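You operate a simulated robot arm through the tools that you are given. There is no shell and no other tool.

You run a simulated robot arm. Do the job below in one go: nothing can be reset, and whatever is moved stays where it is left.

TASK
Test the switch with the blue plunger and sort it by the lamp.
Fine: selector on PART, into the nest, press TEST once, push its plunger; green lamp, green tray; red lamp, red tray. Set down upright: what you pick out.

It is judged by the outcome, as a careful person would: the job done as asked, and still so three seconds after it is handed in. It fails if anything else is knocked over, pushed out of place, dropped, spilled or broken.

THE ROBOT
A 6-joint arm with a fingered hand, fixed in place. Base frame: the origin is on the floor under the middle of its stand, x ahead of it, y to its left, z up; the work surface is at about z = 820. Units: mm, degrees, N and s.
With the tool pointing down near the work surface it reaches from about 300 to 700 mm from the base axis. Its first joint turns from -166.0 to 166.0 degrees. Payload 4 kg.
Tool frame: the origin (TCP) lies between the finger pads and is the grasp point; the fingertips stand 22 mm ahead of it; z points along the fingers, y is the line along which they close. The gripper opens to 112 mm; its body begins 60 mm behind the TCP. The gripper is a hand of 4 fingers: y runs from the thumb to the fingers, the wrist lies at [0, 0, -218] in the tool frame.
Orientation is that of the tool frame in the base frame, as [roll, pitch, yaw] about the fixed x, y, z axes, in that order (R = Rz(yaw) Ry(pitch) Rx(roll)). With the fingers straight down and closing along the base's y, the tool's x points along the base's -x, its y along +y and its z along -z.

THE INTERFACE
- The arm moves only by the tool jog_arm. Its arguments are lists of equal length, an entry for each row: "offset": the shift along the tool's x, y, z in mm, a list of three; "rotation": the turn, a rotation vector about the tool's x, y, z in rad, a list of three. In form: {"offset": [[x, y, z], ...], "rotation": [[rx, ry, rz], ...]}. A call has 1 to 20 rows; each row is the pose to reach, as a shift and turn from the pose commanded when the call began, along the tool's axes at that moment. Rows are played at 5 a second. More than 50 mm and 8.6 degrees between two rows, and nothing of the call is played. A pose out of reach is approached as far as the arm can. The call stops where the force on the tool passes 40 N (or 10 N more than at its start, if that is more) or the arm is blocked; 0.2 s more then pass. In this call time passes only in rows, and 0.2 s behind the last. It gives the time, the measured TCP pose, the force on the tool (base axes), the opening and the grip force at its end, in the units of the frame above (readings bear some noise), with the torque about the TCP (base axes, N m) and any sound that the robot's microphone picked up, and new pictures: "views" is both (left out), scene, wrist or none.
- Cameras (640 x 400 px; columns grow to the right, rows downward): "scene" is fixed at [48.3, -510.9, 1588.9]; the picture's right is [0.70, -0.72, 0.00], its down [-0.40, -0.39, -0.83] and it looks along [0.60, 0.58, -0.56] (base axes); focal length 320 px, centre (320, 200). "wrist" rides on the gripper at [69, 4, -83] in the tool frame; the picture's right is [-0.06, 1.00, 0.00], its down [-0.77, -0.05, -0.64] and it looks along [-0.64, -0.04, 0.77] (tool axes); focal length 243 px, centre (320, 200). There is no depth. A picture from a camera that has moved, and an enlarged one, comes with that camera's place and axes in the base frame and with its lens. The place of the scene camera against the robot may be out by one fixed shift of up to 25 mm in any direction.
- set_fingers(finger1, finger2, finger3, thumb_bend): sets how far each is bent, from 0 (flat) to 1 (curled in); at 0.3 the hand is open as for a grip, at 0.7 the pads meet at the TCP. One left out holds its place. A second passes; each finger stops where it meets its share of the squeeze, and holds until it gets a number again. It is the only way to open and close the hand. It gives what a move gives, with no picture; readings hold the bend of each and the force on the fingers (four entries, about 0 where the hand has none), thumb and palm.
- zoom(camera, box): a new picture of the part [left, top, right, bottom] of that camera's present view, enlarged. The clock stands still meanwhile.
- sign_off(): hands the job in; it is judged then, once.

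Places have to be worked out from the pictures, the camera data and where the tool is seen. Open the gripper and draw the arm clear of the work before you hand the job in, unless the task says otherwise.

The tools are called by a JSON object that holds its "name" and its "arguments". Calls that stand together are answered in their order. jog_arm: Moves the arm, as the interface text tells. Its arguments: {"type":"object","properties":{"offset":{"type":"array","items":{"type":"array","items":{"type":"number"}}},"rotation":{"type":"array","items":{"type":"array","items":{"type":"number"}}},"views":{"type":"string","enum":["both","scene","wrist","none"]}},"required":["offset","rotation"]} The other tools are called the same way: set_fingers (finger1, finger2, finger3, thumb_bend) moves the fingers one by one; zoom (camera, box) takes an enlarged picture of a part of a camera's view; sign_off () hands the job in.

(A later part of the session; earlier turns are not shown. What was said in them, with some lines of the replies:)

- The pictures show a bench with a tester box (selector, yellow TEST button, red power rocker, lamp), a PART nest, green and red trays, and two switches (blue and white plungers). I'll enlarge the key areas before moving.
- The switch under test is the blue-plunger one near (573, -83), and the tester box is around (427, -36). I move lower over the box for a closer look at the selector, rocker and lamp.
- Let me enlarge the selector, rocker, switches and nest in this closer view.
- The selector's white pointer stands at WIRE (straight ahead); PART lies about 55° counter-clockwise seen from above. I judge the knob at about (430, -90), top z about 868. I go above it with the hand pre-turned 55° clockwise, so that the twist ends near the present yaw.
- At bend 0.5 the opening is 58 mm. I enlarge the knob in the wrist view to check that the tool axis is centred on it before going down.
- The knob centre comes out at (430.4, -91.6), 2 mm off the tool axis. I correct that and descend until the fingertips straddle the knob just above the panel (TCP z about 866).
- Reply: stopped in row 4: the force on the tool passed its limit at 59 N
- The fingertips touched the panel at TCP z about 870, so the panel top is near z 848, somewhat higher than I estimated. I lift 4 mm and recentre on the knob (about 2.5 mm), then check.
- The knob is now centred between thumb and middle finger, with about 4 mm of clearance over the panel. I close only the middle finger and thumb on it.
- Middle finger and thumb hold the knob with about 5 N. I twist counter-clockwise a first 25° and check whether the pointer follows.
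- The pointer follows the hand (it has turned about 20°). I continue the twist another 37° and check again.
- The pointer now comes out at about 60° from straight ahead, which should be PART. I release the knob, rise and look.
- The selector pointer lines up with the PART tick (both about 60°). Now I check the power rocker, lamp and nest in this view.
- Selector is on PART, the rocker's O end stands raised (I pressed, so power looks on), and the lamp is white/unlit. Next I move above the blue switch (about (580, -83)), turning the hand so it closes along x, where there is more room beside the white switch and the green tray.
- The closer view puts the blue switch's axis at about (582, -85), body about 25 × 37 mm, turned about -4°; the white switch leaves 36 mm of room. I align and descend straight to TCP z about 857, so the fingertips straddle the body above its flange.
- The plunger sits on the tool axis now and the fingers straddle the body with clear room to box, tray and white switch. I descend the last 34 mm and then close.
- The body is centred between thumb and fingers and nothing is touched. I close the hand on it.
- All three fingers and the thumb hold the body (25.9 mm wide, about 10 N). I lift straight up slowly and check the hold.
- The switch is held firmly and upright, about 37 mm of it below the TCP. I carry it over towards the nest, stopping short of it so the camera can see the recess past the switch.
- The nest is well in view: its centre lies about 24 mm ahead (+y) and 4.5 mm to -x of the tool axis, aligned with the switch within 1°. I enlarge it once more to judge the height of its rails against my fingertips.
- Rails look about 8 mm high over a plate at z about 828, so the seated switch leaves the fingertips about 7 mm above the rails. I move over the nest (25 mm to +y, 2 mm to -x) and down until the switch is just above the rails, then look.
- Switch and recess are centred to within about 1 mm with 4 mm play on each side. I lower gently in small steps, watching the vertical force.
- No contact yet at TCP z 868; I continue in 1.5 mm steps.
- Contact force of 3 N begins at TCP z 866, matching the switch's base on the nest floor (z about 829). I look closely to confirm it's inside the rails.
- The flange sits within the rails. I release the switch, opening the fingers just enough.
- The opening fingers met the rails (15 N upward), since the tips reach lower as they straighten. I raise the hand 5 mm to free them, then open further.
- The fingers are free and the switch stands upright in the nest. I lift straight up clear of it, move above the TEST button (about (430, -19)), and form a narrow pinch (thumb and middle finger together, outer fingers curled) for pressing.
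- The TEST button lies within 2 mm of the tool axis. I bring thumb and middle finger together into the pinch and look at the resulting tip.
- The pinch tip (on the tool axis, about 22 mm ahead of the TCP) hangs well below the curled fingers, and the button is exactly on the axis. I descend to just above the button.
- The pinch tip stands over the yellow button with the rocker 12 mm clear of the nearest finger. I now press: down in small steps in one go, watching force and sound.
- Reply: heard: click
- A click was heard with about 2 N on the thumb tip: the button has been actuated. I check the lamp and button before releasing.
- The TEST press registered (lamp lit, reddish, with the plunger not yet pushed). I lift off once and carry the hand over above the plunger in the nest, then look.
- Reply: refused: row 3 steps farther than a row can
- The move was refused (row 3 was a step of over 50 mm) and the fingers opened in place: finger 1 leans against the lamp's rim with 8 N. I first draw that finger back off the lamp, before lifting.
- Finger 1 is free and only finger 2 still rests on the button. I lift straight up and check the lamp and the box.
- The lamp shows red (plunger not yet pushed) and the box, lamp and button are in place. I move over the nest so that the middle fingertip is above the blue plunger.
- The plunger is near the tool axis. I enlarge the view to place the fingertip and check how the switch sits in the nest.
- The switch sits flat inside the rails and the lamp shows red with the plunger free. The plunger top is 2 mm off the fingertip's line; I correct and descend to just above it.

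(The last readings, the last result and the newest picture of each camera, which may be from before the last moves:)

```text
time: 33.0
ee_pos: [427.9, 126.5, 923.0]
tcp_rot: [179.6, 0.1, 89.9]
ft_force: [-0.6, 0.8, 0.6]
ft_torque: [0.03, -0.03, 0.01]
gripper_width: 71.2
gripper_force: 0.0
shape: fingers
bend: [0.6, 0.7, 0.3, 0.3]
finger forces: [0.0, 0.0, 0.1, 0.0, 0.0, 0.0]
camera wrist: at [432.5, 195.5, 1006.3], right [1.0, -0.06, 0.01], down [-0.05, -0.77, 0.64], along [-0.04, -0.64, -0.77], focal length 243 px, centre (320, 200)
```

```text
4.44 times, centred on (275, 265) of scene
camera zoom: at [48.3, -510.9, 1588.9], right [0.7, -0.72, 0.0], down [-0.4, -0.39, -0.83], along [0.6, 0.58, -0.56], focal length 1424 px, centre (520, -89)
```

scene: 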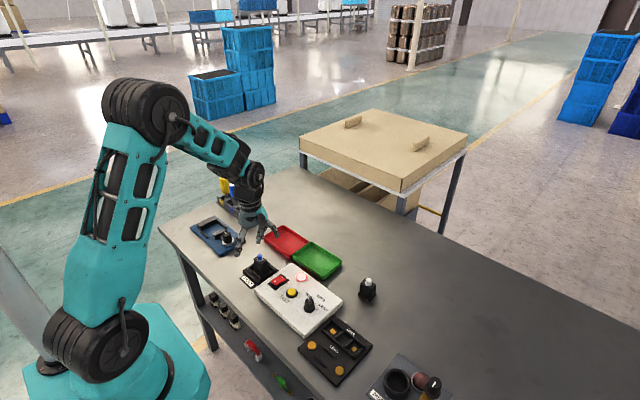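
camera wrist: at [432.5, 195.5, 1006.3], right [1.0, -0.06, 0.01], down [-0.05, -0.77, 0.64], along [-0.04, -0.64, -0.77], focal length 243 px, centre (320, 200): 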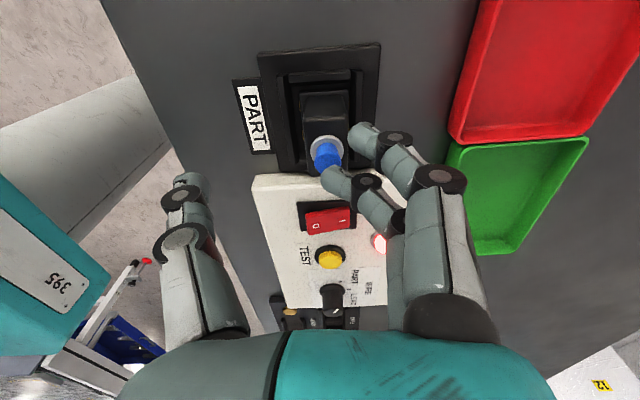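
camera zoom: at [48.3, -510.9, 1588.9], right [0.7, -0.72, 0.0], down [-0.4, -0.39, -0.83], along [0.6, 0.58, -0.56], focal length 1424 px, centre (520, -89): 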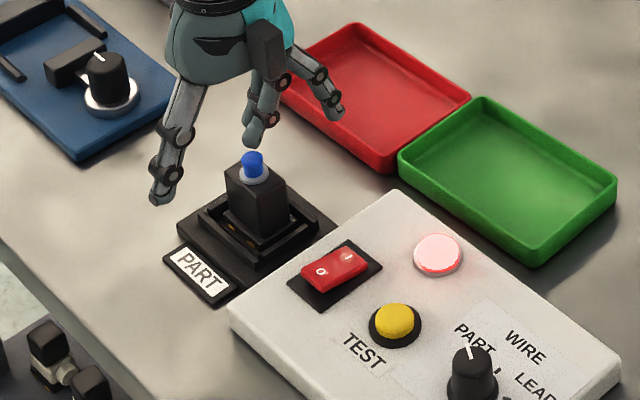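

The fingertip is right above the plunger, with about 7 mm to go. I push down in 2 mm rows and then look at the lamp while holding.

{"name": "jog_arm", "arguments": {"offset": [[1.5, 0, 3], [1.5, 0, 6], [1.5, 0, 8], [1.5, 0, 10]], "rotation": [[0, 0, 0], [0, 0, 0], [0, 0, 0], [0, 0, 0]], "views": "both"}}

{"name": "zoom", "arguments": {"camera": "scene", "box": [220, 220, 330, 310]}}

```text
time: 34.0
ee_pos: [427.6, 127.8, 914.6]
tcp_rot: [179.6, 0.0, 89.9]
ft_force: [0.7, -0.6, 1.9]
ft_torque: [0.01, -0.01, -0.01]
gripper_width: 71.3
gripper_force: 1.0
shape: fingers
bend: [0.6, 0.7, 0.3, 0.3]
finger forces: [0.0, 1.3, 0.0, 0.1, 0.1, 0.0]
camera wrist: at [432.0, 196.8, 996.8], right [1.0, -0.06, 0.01], down [-0.05, -0.77, 0.64], along [-0.03, -0.64, -0.77], focal length 243 px, centre (320, 200)
```

scene: 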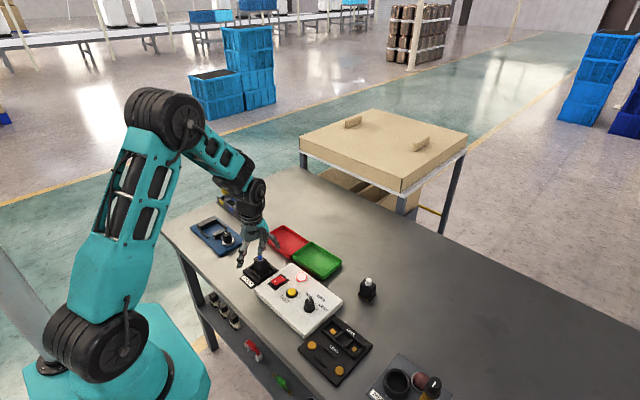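
wrist: 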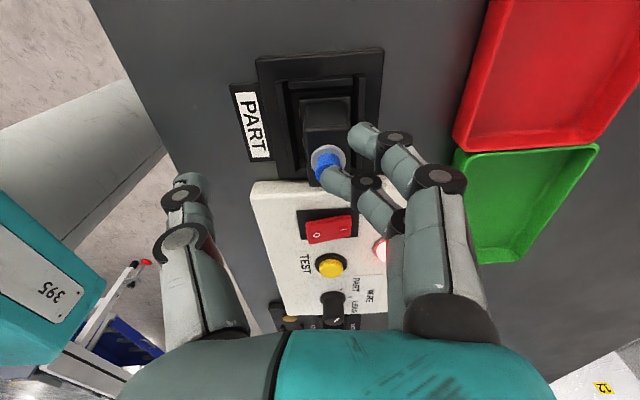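

```text
4.44 times, centred on (275, 265) of scene
camera zoom: at [48.3, -510.9, 1588.9], right [0.7, -0.72, 0.0], down [-0.4, -0.39, -0.83], along [0.6, 0.58, -0.56], focal length 1424 px, centre (520, -89)
```

zoom: 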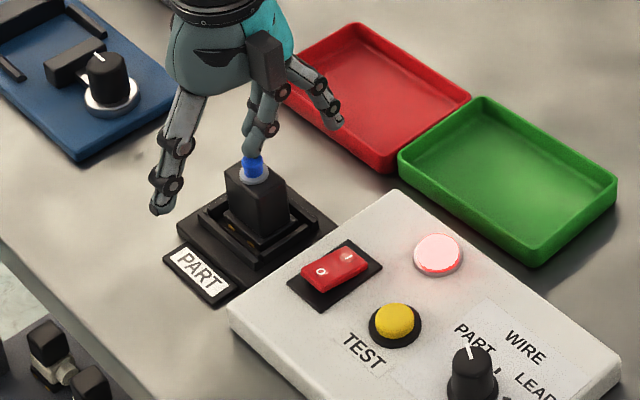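

Contact with the plunger at about 1.5 N and the lamp still red; I push further in 1 mm rows, listening for the click.

{"name": "jog_arm", "arguments": {"offset": [[0, 0, 1], [0, 0, 2], [0, 0, 3]], "rotation": [[0, 0, 0], [0, 0, 0], [0, 0, 0]], "views": "scene"}}

{"name": "zoom", "arguments": {"camera": "scene", "box": [220, 220, 330, 310]}}

```text
time: 34.8
ee_pos: [428.1, 126.9, 911.8]
tcp_rot: [179.6, 0.0, 90.1]
ft_force: [0.2, 1.4, 3.4]
ft_torque: [0.02, -0.02, -0.04]
gripper_width: 71.6
gripper_force: 1.6
shape: fingers
bend: [0.6, 0.7, 0.3, 0.3]
finger forces: [0.1, 2.2, 0.0, 0.0, 0.0, 0.0]
```

scene: 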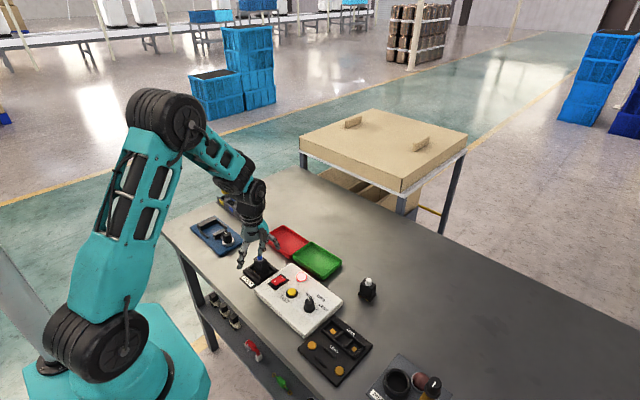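

```text
4.44 times, centred on (275, 265) of scene
camera zoom: at [48.3, -510.9, 1588.9], right [0.7, -0.72, 0.0], down [-0.4, -0.39, -0.83], along [0.6, 0.58, -0.56], focal length 1424 px, centre (520, -89)
```

zoom: 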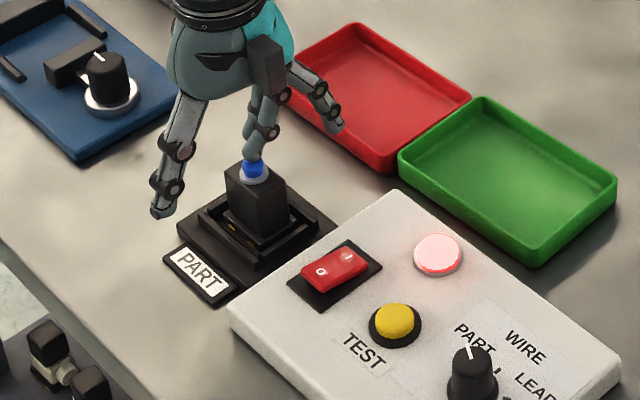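

The plunger goes in against its spring (about 3 N) with no click yet; I push 4 mm more.

{"name": "jog_arm", "arguments": {"offset": [[0, 0, 1], [0, 0, 2], [0, 0, 3], [0, 0, 4]], "rotation": [[0, 0, 0], [0, 0, 0], [0, 0, 0], [0, 0, 0]], "views": "scene"}}

{"name": "zoom", "arguments": {"camera": "scene", "box": [220, 220, 330, 310]}}

```text
time: 35.8
ee_pos: [427.2, 127.1, 908.2]
tcp_rot: [179.6, -0.1, 90.1]
ft_force: [1.6, 0.7, 3.8]
ft_torque: [0.0, -0.03, 0.02]
gripper_width: 71.4
gripper_force: 2.0
shape: fingers
bend: [0.6, 0.71, 0.3, 0.3]
finger forces: [0.0, 4.4, 0.0, 0.0, 0.0, 0.0]
heard: click
```

scene: 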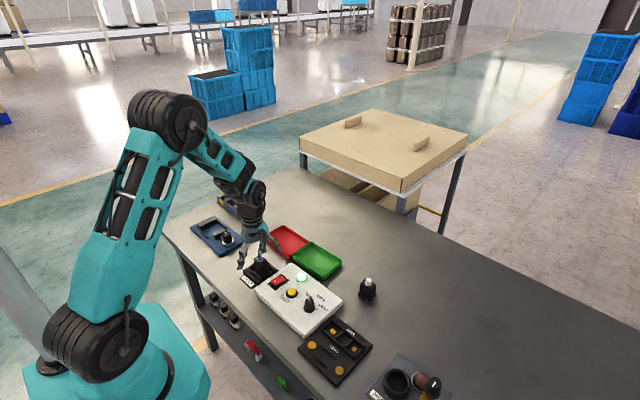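

```text
4.44 times, centred on (275, 265) of scene
camera zoom: at [48.3, -510.9, 1588.9], right [0.7, -0.72, 0.0], down [-0.4, -0.39, -0.83], along [0.6, 0.58, -0.56], focal length 1424 px, centre (520, -89)
```

zoom: 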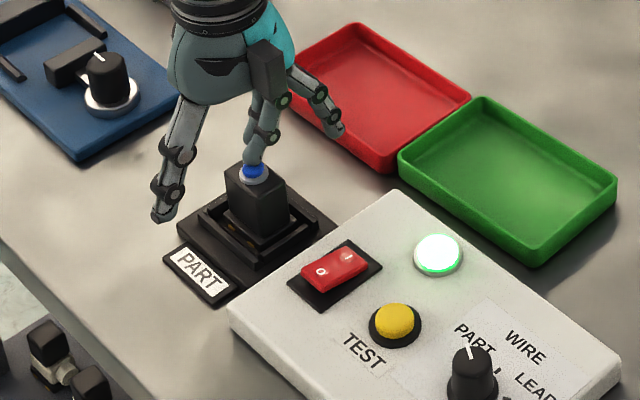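

A click, and the lamp has turned green: the switch is good and goes to the green tray. I lift the finger straight off the plunger and check the lamp again.

{"name": "jog_arm", "arguments": {"offset": [[0, 0, -10], [0, 0, -30], [0, 0, -55]], "rotation": [[0, 0, 0], [0, 0, 0], [0, 0, 0]], "views": "both"}}

{"name": "zoom", "arguments": {"camera": "scene", "box": [220, 220, 330, 310]}}

```text
time: 36.6
ee_pos: [427.5, 127.6, 963.0]
tcp_rot: [179.6, 0.0, 90.0]
ft_force: [-0.1, -0.1, -0.1]
ft_torque: [0.0, 0.0, -0.02]
gripper_width: 71.4
gripper_force: 0.0
shape: fingers
bend: [0.6, 0.7, 0.3, 0.3]
finger forces: [0.1, 0.0, 0.1, 0.1, 0.0, 0.0]
camera wrist: at [431.7, 197.1, 1044.6], right [1.0, -0.06, 0.01], down [-0.05, -0.77, 0.64], along [-0.04, -0.64, -0.77], focal length 243 px, centre (320, 200)
```

scene: 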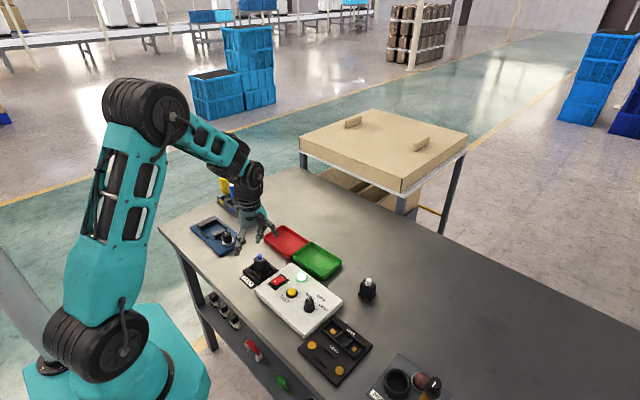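
wrist: 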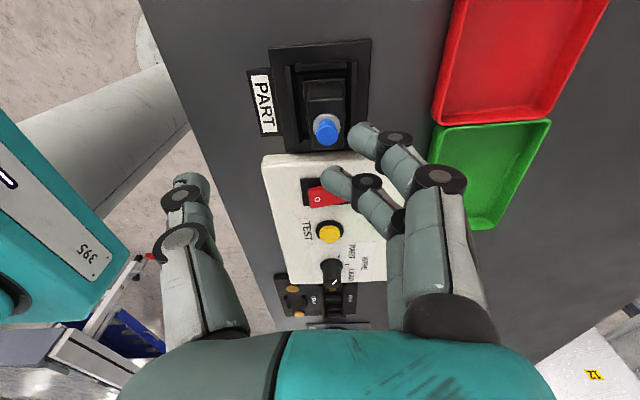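

```text
4.44 times, centred on (275, 265) of scene
camera zoom: at [48.3, -510.9, 1588.9], right [0.7, -0.72, 0.0], down [-0.4, -0.39, -0.83], along [0.6, 0.58, -0.56], focal length 1424 px, centre (520, -89)
```

zoom: 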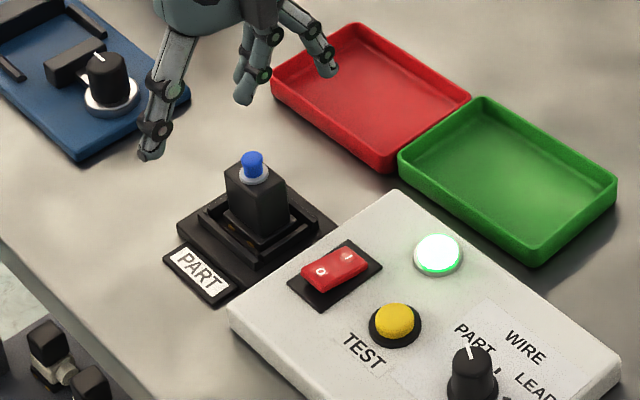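

The green result stays latched and the plunger has sprung back. I set all fingers to the pre-grasp opening and centre the hand over the switch for picking it out.

{"name": "set_fingers", "arguments": {"finger1": 0.53, "finger2": 0.53, "finger3": 0.53, "thumb_bend": 0.53}}

{"name": "jog_arm", "arguments": {"offset": [[-2.1, 6.2, 20], [-2.1, 6.2, 40]], "rotation": [[0, 0, 0], [0, 0, 0]], "views": "wrist"}}

{"name": "zoom", "arguments": {"camera": "wrist", "box": [230, 60, 410, 240]}}

```text
time: 37.6
ee_pos: [426.9, 128.1, 963.0]
tcp_rot: [179.5, -0.1, 89.9]
ft_force: [-0.1, -0.2, 0.4]
ft_torque: [0.0, -0.02, -0.01]
gripper_width: 49.1
gripper_force: 0.0
shape: fingers
bend: [0.53, 0.53, 0.53, 0.53]
finger forces: [0.0, 0.1, 0.0, 0.1, 0.1, 0.0]
```

```text
time: 38.2
ee_pos: [434.1, 125.6, 922.7]
tcp_rot: [179.6, -0.1, 90.0]
ft_force: [-0.5, 0.1, 0.0]
ft_torque: [0.02, 0.02, 0.0]
gripper_width: 49.0
gripper_force: 0.0
shape: fingers
bend: [0.53, 0.53, 0.53, 0.53]
finger forces: [0.0, 0.0, 0.1, 0.0, 0.1, 0.0]
camera wrist: at [438.4, 195.2, 1004.4], right [1.0, -0.06, 0.01], down [-0.05, -0.77, 0.64], along [-0.04, -0.64, -0.77], focal length 243 px, centre (320, 200)
```

wrist: 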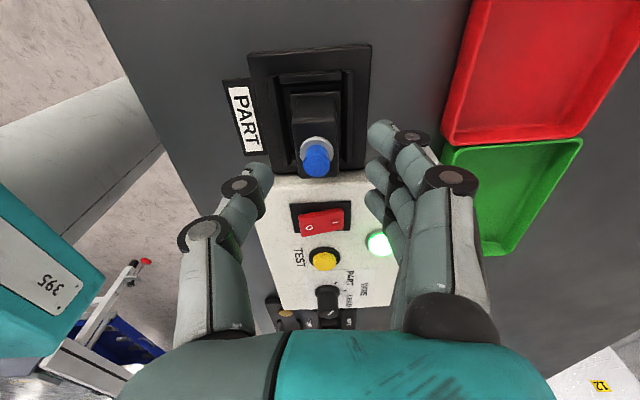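

```text
2.22 times, centred on (320, 150) of wrist
camera zoom: at [438.4, 195.2, 1004.4], right [1.0, -0.06, 0.01], down [-0.05, -0.77, 0.64], along [-0.04, -0.64, -0.77], focal length 539 px, centre (320, 311)
```

zoom: 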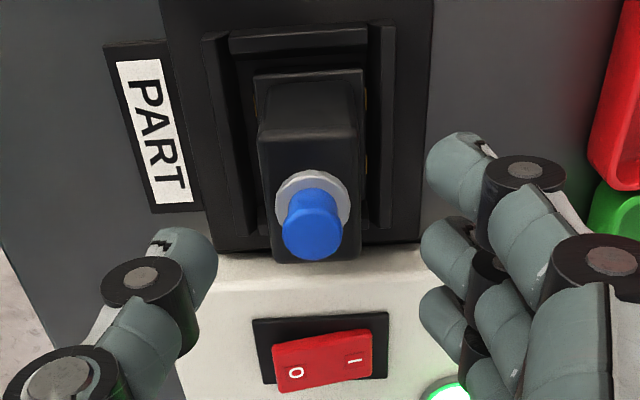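

The switch is centred between thumb and fingers within 2 mm. I descend to TCP z about 872, keeping the tips above the rails.

{"name": "jog_arm", "arguments": {"offset": [[-1, 0, 20], [-1, 0, 38], [-1, 0, 46], [-1, 0, 50]], "rotation": [[0, 0, 0], [0, 0, 0], [0, 0, 0], [0, 0, 0]], "views": "both"}}

{"name": "zoom", "arguments": {"camera": "scene", "box": [220, 220, 320, 300]}}

```text
time: 39.2
ee_pos: [435.5, 124.2, 872.8]
tcp_rot: [179.6, 0.1, 90.0]
ft_force: [-0.5, -0.2, 0.6]
ft_torque: [0.02, -0.01, -0.03]
gripper_width: 49.2
gripper_force: 0.0
shape: fingers
bend: [0.53, 0.53, 0.53, 0.53]
finger forces: [0.0, 0.0, 0.1, 0.1, 0.0, 0.1]
camera wrist: at [438.6, 193.8, 954.9], right [1.0, -0.06, 0.01], down [-0.05, -0.77, 0.64], along [-0.04, -0.64, -0.77], focal length 243 px, centre (320, 200)
```

scene: 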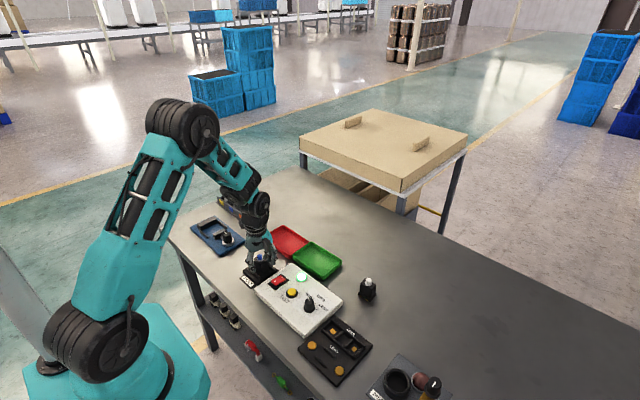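
wrist: 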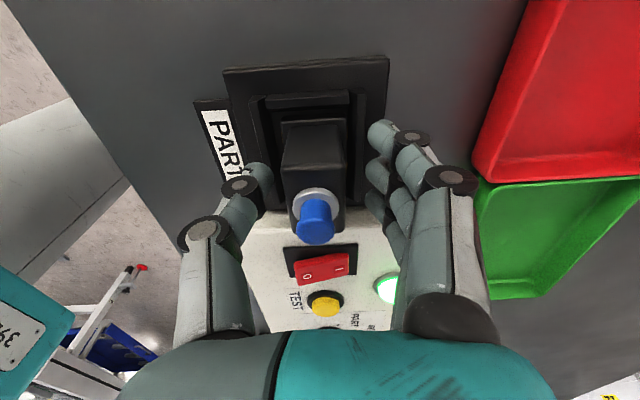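

```text
5.00 times, centred on (270, 260) of scene
camera zoom: at [48.3, -510.9, 1588.9], right [0.7, -0.72, 0.0], down [-0.4, -0.39, -0.83], along [0.6, 0.58, -0.56], focal length 1602 px, centre (570, -100)
```

zoom: 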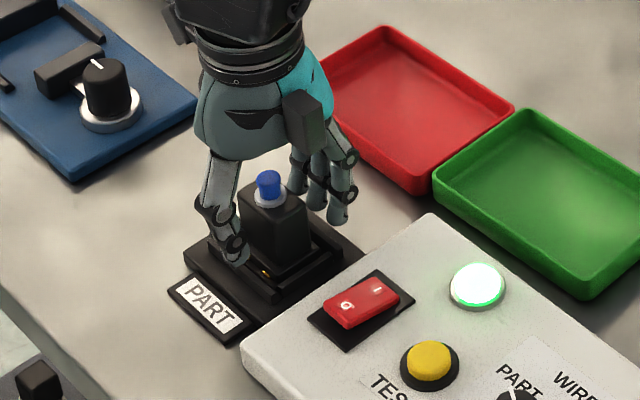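

The fingers straddle the body free of the rails. I close the hand on it.

{"name": "set_fingers", "arguments": {"finger1": 0.7, "finger2": 0.7, "finger3": 0.7, "thumb_bend": 0.7}}

{"name": "zoom", "arguments": {"camera": "wrist", "box": [200, 60, 440, 280]}}

```text
time: 40.2
ee_pos: [433.4, 123.6, 874.8]
tcp_rot: [179.7, 0.1, 90.1]
ft_force: [0.3, -0.5, -0.1]
ft_torque: [-0.01, -0.01, -0.01]
gripper_width: 26.0
gripper_force: 10.3
shape: fingers
bend: [0.64, 0.64, 0.64, 0.64]
finger forces: [3.6, 3.6, 3.6, 0.0, 10.7, 0.0]
```

```text
1.82 times, centred on (320, 170) of wrist
camera zoom: at [438.6, 193.8, 955.1], right [1.0, -0.06, 0.01], down [-0.05, -0.77, 0.64], along [-0.04, -0.64, -0.77], focal length 441 px, centre (320, 254)
```

zoom: 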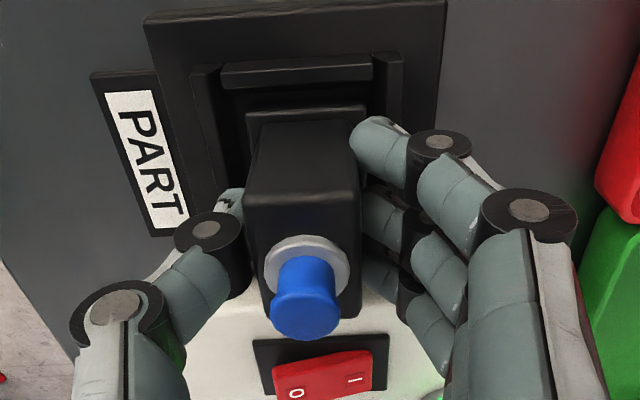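

The grip is firm (26 mm, about 10 N). I lift the switch slowly straight out of the nest.

{"name": "jog_arm", "arguments": {"offset": [[0, 0, -5], [0, 0, -12], [0, 0, -25], [0, 0, -50], [0, 0, -85]], "rotation": [[0, 0, 0], [0, 0, 0], [0, 0, 0], [0, 0, 0], [0, 0, 0]], "views": "both"}}

{"name": "zoom", "arguments": {"camera": "scene", "box": [220, 190, 340, 310]}}

```text
time: 41.4
ee_pos: [432.6, 122.6, 958.0]
tcp_rot: [179.7, 0.0, 90.0]
ft_force: [0.4, 0.2, -0.7]
ft_torque: [0.02, -0.04, -0.03]
gripper_width: 26.1
gripper_force: 10.1
shape: fingers
bend: [0.65, 0.65, 0.65, 0.64]
finger forces: [3.4, 3.5, 3.5, 0.0, 10.7, 0.1]
camera wrist: at [437.5, 193.2, 1038.9], right [1.0, -0.06, 0.01], down [-0.05, -0.77, 0.64], along [-0.04, -0.64, -0.77], focal length 243 px, centre (320, 200)
```

scene: 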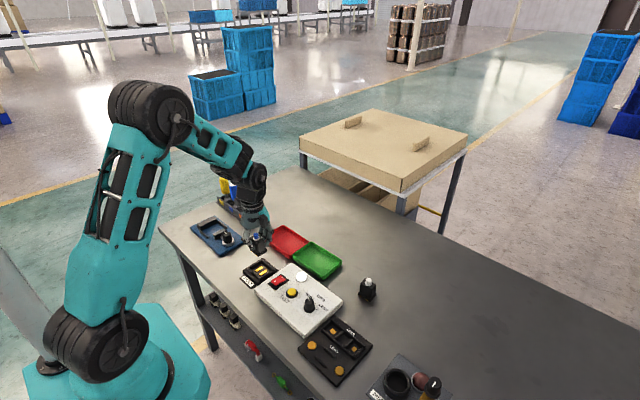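
wrist: 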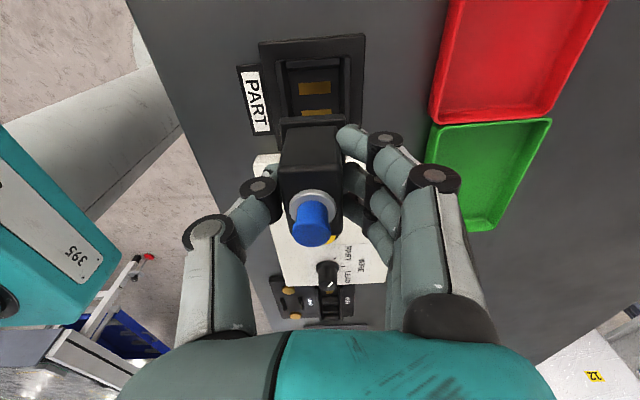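

```text
3.33 times, centred on (280, 250) of scene
camera zoom: at [48.3, -510.9, 1588.9], right [0.7, -0.72, 0.0], down [-0.4, -0.39, -0.83], along [0.6, 0.58, -0.56], focal length 1068 px, centre (453, 33)
```

zoom: 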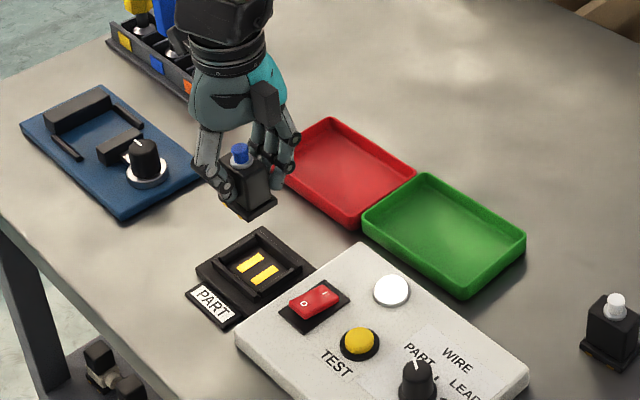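

The switch is out of the nest, upright and held firmly; the lamp went out as expected. I carry it to above the middle of the green tray (about (581, 35)), turning the hand back 90° so the fingers open along the tray's long side.

{"name": "jog_arm", "arguments": {"offset": [[-7.4, 12.3, 0], [-14.8, 24.7, 0], [-22.1, 37, 0], [-29.5, 49.3, 0], [-36.9, 61.7, 0], [-44.3, 74, 0], [-51.6, 86.3, 0], [-59, 98.7, 0], [-66.4, 111, 0], [-73.8, 123.3, 0], [-81.1, 135.7, 0], [-88.5, 148, 0]], "rotation": [[0, 0, -0.131], [0, 0, -0.262], [0, 0, -0.393], [0, 0, -0.524], [0, 0, -0.654], [0, 0, -0.785], [0, 0, -0.916], [0, 0, -1.047], [0, 0, -1.178], [0, 0, -1.309], [0, 0, -1.44], [0, 0, -1.571]], "views": "both"}}

{"name": "zoom", "arguments": {"camera": "wrist", "box": [160, 0, 480, 200]}}

{"name": "zoom", "arguments": {"camera": "scene", "box": [260, 180, 380, 300]}}

```text
time: 44.0
ee_pos: [581.7, 35.6, 957.8]
tcp_rot: [179.9, 0.5, -179.8]
ft_force: [0.0, -0.5, -1.0]
ft_torque: [-0.03, 0.02, -0.01]
gripper_width: 26.1
gripper_force: 11.0
shape: fingers
bend: [0.65, 0.65, 0.65, 0.64]
finger forces: [3.5, 3.6, 3.6, 0.1, 10.6, 0.1]
camera wrist: at [512.4, 39.8, 1040.7], right [0.06, 1.0, 0.0], down [0.76, -0.05, 0.65], along [0.65, -0.04, -0.76], focal length 243 px, centre (320, 200)
```

scene: 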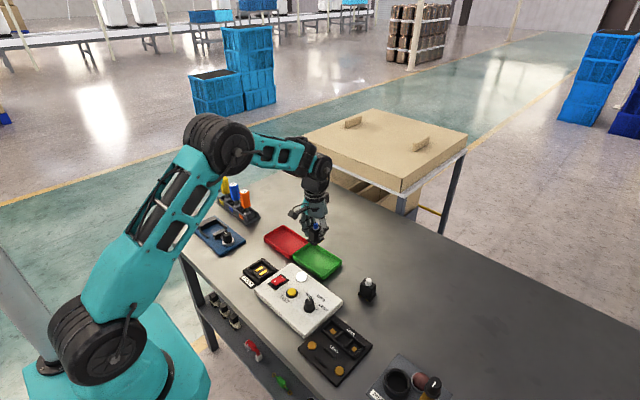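
wrist: 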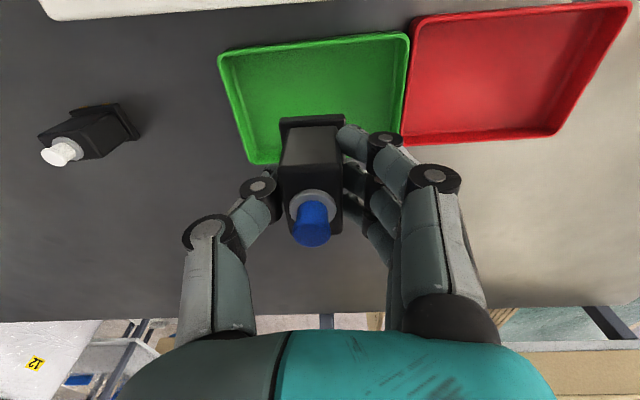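

```text
2.00 times, centred on (320, 100) of wrist
camera zoom: at [512.4, 39.8, 1040.7], right [0.06, 1.0, 0.0], down [0.76, -0.05, 0.65], along [0.65, -0.04, -0.76], focal length 485 px, centre (320, 400)
```

zoom: 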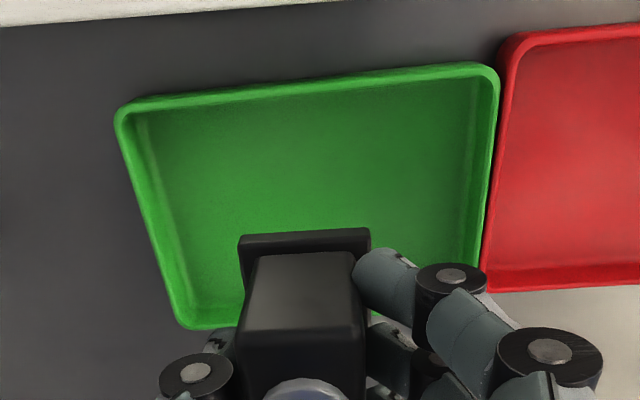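

```text
3.33 times, centred on (320, 240) of scene
camera zoom: at [48.3, -510.9, 1588.9], right [0.7, -0.72, 0.0], down [-0.4, -0.39, -0.83], along [0.6, 0.58, -0.56], focal length 1068 px, centre (320, 67)
```

zoom: 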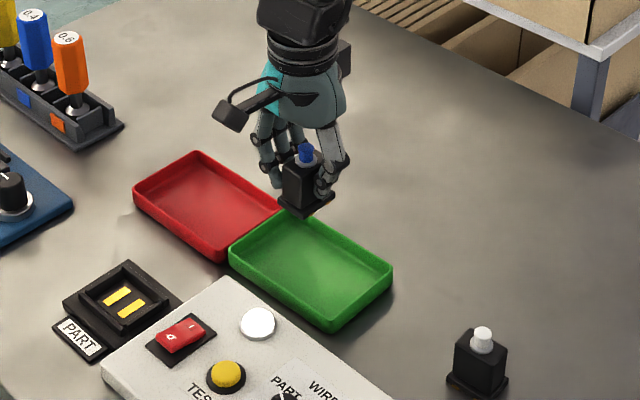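

The switch hangs over the middle of the green tray to within about 4 mm. I lower it, first to about 10 mm above the tray floor.

{"name": "jog_arm", "arguments": {"offset": [[0, 0, 30], [0, 0, 55], [0, 0, 72], [0, 0, 80]], "rotation": [[0, 0, 0], [0, 0, 0], [0, 0, 0], [0, 0, 0]], "views": "both"}}

{"name": "zoom", "arguments": {"camera": "scene", "box": [260, 200, 360, 300]}}

```text
time: 45.0
ee_pos: [582.1, 34.9, 877.2]
tcp_rot: [-179.9, 0.4, -179.9]
ft_force: [0.2, 0.3, -0.9]
ft_torque: [0.02, 0.01, 0.04]
gripper_width: 26.0
gripper_force: 10.5
shape: fingers
bend: [0.65, 0.65, 0.65, 0.64]
finger forces: [3.5, 3.6, 3.7, 0.0, 10.6, 0.1]
camera wrist: at [513.0, 39.8, 959.9], right [0.06, 1.0, 0.0], down [0.76, -0.05, 0.65], along [0.65, -0.04, -0.76], focal length 243 px, centre (320, 200)
```

scene: 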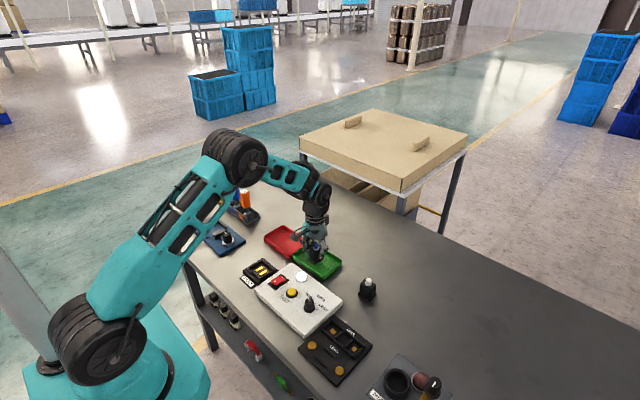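
wrist: 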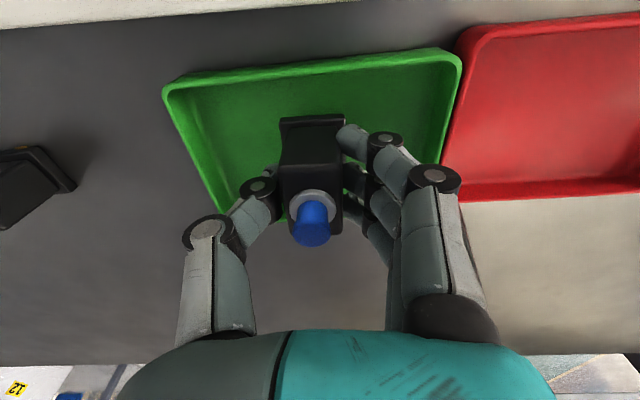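

```text
4.00 times, centred on (310, 250) of scene
camera zoom: at [48.3, -510.9, 1588.9], right [0.7, -0.72, 0.0], down [-0.4, -0.39, -0.83], along [0.6, 0.58, -0.56], focal length 1282 px, centre (360, 0)
```

zoom: 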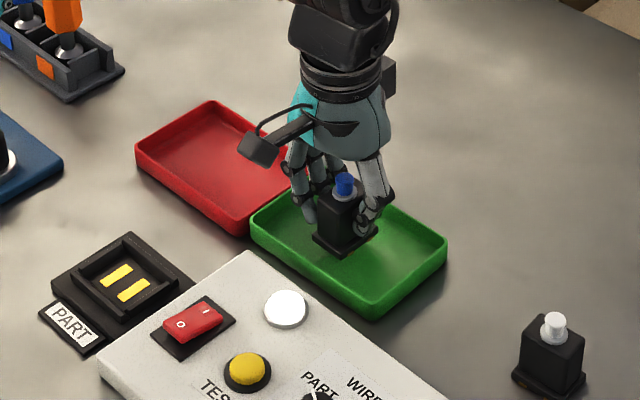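

The switch is inside the tray outline, well clear of the walls. I lower it in small rows until the floor is felt.

{"name": "jog_arm", "arguments": {"offset": [[0, 0, 3], [0, 0, 6], [0, 0, 8], [0, 0, 9]], "rotation": [[0, 0, 0], [0, 0, 0], [0, 0, 0], [0, 0, 0]], "views": "none"}}

```text
time: 46.0
ee_pos: [582.1, 34.7, 868.8]
tcp_rot: [-180.0, 0.5, 180.0]
ft_force: [0.8, 0.5, -0.9]
ft_torque: [0.03, -0.01, -0.02]
gripper_width: 25.9
gripper_force: 10.1
shape: fingers
bend: [0.65, 0.65, 0.65, 0.64]
finger forces: [3.5, 3.6, 3.6, 0.0, 10.6, 0.1]
```

No contact yet at TCP z 869; I go on by 1 mm rows.

{"name": "jog_arm", "arguments": {"offset": [[0, 0, 1], [0, 0, 2], [0, 0, 3]], "rotation": [[0, 0, 0], [0, 0, 0], [0, 0, 0]], "views": "none"}}

```text
time: 46.8
ee_pos: [582.0, 35.7, 866.2]
tcp_rot: [-179.9, 0.4, -179.8]
ft_force: [-0.1, 0.0, -1.2]
ft_torque: [0.0, 0.01, -0.02]
gripper_width: 25.9
gripper_force: 10.6
shape: fingers
bend: [0.65, 0.65, 0.65, 0.64]
finger forces: [3.5, 3.5, 3.6, 0.1, 10.5, 0.0]
```

Still free at 866; another 2 mm in 1 mm rows.

{"name": "jog_arm", "arguments": {"offset": [[0, 0, 0.7], [0, 0, 1.4], [0, 0, 2]], "rotation": [[0, 0, 0], [0, 0, 0], [0, 0, 0]], "views": "none"}}

```text
time: 47.6
ee_pos: [581.6, 35.3, 865.8]
tcp_rot: [179.9, 0.4, -179.8]
ft_force: [-1.1, 0.9, 4.9]
ft_torque: [-0.02, 0.02, -0.01]
gripper_width: 26.1
gripper_force: 11.6
shape: fingers
bend: [0.65, 0.65, 0.65, 0.65]
finger forces: [4.0, 3.9, 3.8, 0.0, 11.4, 0.0]
```

The switch rests on the tray floor (5 N). I open the fingers to release it.

{"name": "set_fingers", "arguments": {"finger1": 0.52, "finger2": 0.52, "finger3": 0.52, "thumb_bend": 0.52}}

{"name": "zoom", "arguments": {"camera": "wrist", "box": [160, 40, 480, 280]}}

{"name": "zoom", "arguments": {"camera": "scene", "box": [260, 200, 360, 300]}}

```text
time: 48.6
ee_pos: [581.9, 36.9, 865.1]
tcp_rot: [180.0, 0.4, -179.9]
ft_force: [-0.2, 0.7, 0.0]
ft_torque: [0.0, 0.0, 0.02]
gripper_width: 51.1
gripper_force: 0.1
shape: fingers
bend: [0.52, 0.52, 0.52, 0.52]
finger forces: [0.0, 0.0, 0.1, 0.1, 0.0, 0.0]
```

```text
1.67 times, centred on (320, 160) of wrist
camera zoom: at [513.1, 40.2, 946.2], right [0.06, 1.0, 0.0], down [0.76, -0.05, 0.65], along [0.65, -0.04, -0.76], focal length 404 px, centre (320, 267)
```

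zoom: 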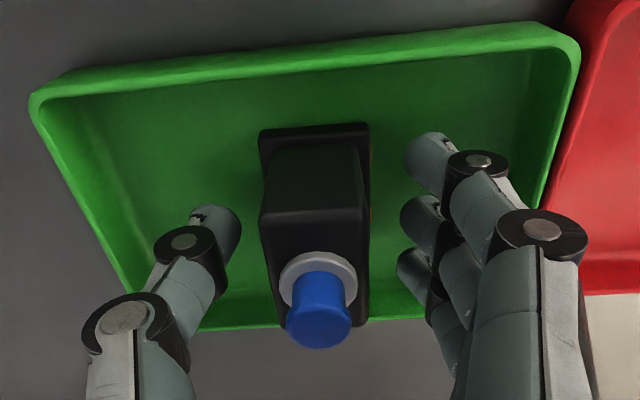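

```text
4.00 times, centred on (310, 250) of scene
camera zoom: at [48.3, -510.9, 1588.9], right [0.7, -0.72, 0.0], down [-0.4, -0.39, -0.83], along [0.6, 0.58, -0.56], focal length 1282 px, centre (360, 0)
```

zoom: 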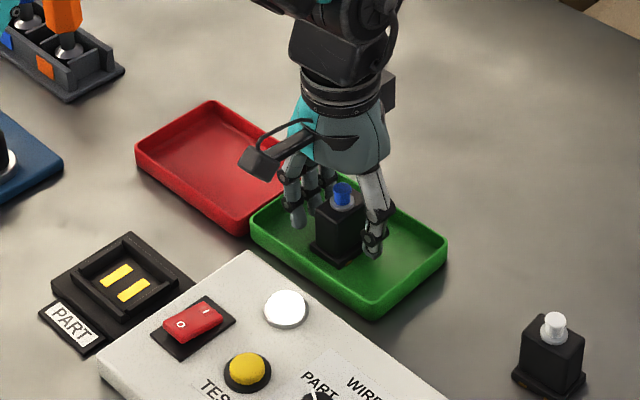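

The switch stands upright in the middle of the green tray with fingers clear of it. I lift straight up and away.

{"name": "jog_arm", "arguments": {"offset": [[0, 0, -15], [0, 0, -40], [0, 0, -80], [0, 0, -125], [0, 0, -170], [20, 0, -210]], "rotation": [[0, 0, 0], [0, 0, 0], [0, 0, 0], [0, 0, 0], [0, 0, 0], [0, 0, 0]], "views": "both"}}

{"name": "zoom", "arguments": {"camera": "scene", "box": [220, 200, 400, 330]}}

```text
time: 50.0
ee_pos: [560.6, 34.4, 1074.1]
tcp_rot: [-179.9, 0.3, -179.9]
ft_force: [0.6, 0.4, -0.9]
ft_torque: [0.03, -0.04, 0.03]
gripper_width: 51.4
gripper_force: 0.0
shape: fingers
bend: [0.52, 0.52, 0.52, 0.52]
finger forces: [0.0, 0.0, 0.1, 0.0, 0.1, 0.0]
camera wrist: at [491.9, 40.1, 1155.7], right [0.06, 1.0, 0.0], down [0.76, -0.05, 0.65], along [0.64, -0.04, -0.76], focal length 243 px, centre (320, 200)
```

scene: 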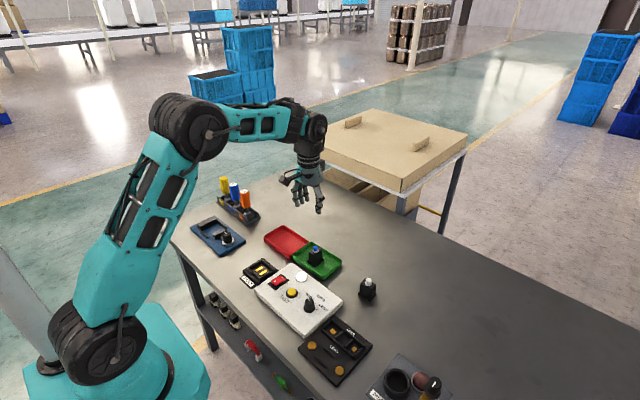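
wrist: 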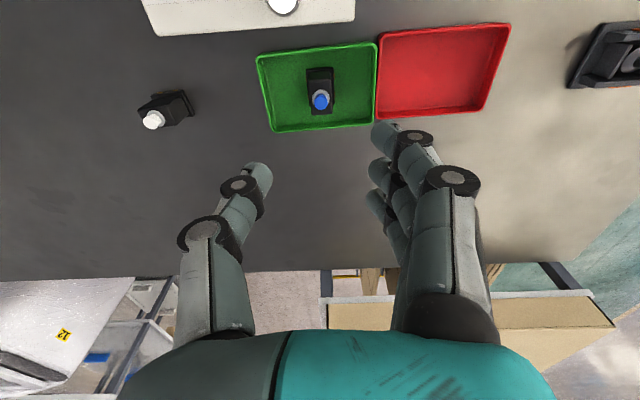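

```text
3.08 times, centred on (310, 265) of scene
camera zoom: at [48.3, -510.9, 1588.9], right [0.7, -0.72, 0.0], down [-0.4, -0.39, -0.83], along [0.6, 0.58, -0.56], focal length 986 px, centre (351, 0)
```

zoom: 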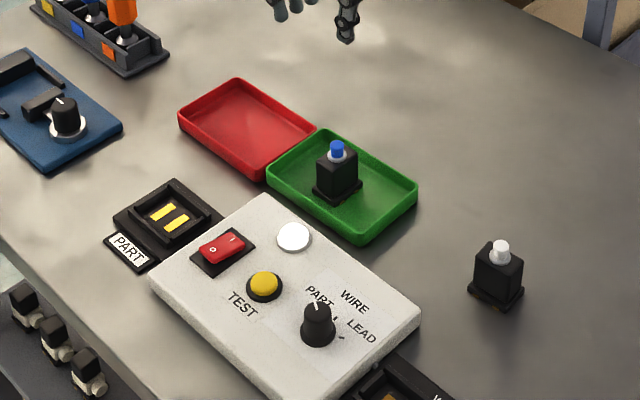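

The switch stands upright in the green tray; the white switch, box, nest and red tray are undisturbed. I open the hand fully, well above the work, then hand in.

{"name": "set_fingers", "arguments": {"finger1": 0.3, "finger2": 0.3, "finger3": 0.3, "thumb_bend": 0.3}}

{"name": "zoom", "arguments": {"camera": "wrist", "box": [120, 0, 520, 160]}}

```text
time: 51.0
ee_pos: [560.9, 33.1, 1074.9]
tcp_rot: [-179.9, 0.4, -179.9]
ft_force: [-0.8, -0.5, 0.1]
ft_torque: [-0.01, -0.04, 0.02]
gripper_width: 112.5
gripper_force: 0.1
shape: fingers
bend: [0.3, 0.3, 0.3, 0.3]
finger forces: [0.1, 0.0, 0.1, 0.0, 0.1, 0.0]
```

```text
1.60 times, centred on (320, 80) of wrist
camera zoom: at [491.8, 40.0, 1155.6], right [0.06, 1.0, 0.0], down [0.76, -0.05, 0.65], along [0.65, -0.04, -0.76], focal length 388 px, centre (320, 392)
```

zoom: 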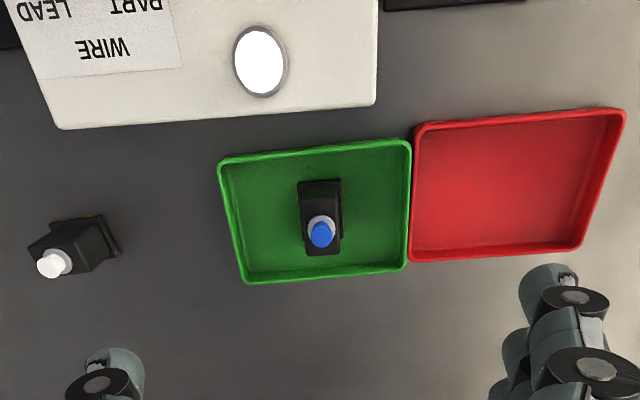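

The hand is open and about 190 mm above the switch top, and the blue-plunger switch stands upright in the green tray, in line with its green lamp. I hand the job in.

{"name": "sign_off", "arguments": {}}

```text
The job is handed in.
```

The blue-plunger switch tested good and now stands upright in the middle of the green tray. The job is handed in.

- **Test:** I turned the selector from WIRE to PART, set the switch in the nest and pressed TEST once. The lamp showed red until I pushed the plunger. It then clicked and turned green, and stayed green after I let go.
- **Contacts along the way:** Three touches were harder than intended:
    - The fingertips met the tester panel at about 59 N while I lined up on the selector.
    - The opening fingers pushed on the nest rails at about 15 N when I let go of the switch.
    - One finger leaned on the lamp rim at about 8 N after a refused arm move. I had sent the finger opening along with that move, so it ran in place.

    Nothing in the later pictures looks moved or damaged, and the lamp worked normally afterwards.
- **State left behind:** The white-plunger switch and the trays look undisturbed. The selector is still on PART, the nest is empty, the lamp is off, and the hand is open and clear of the work.
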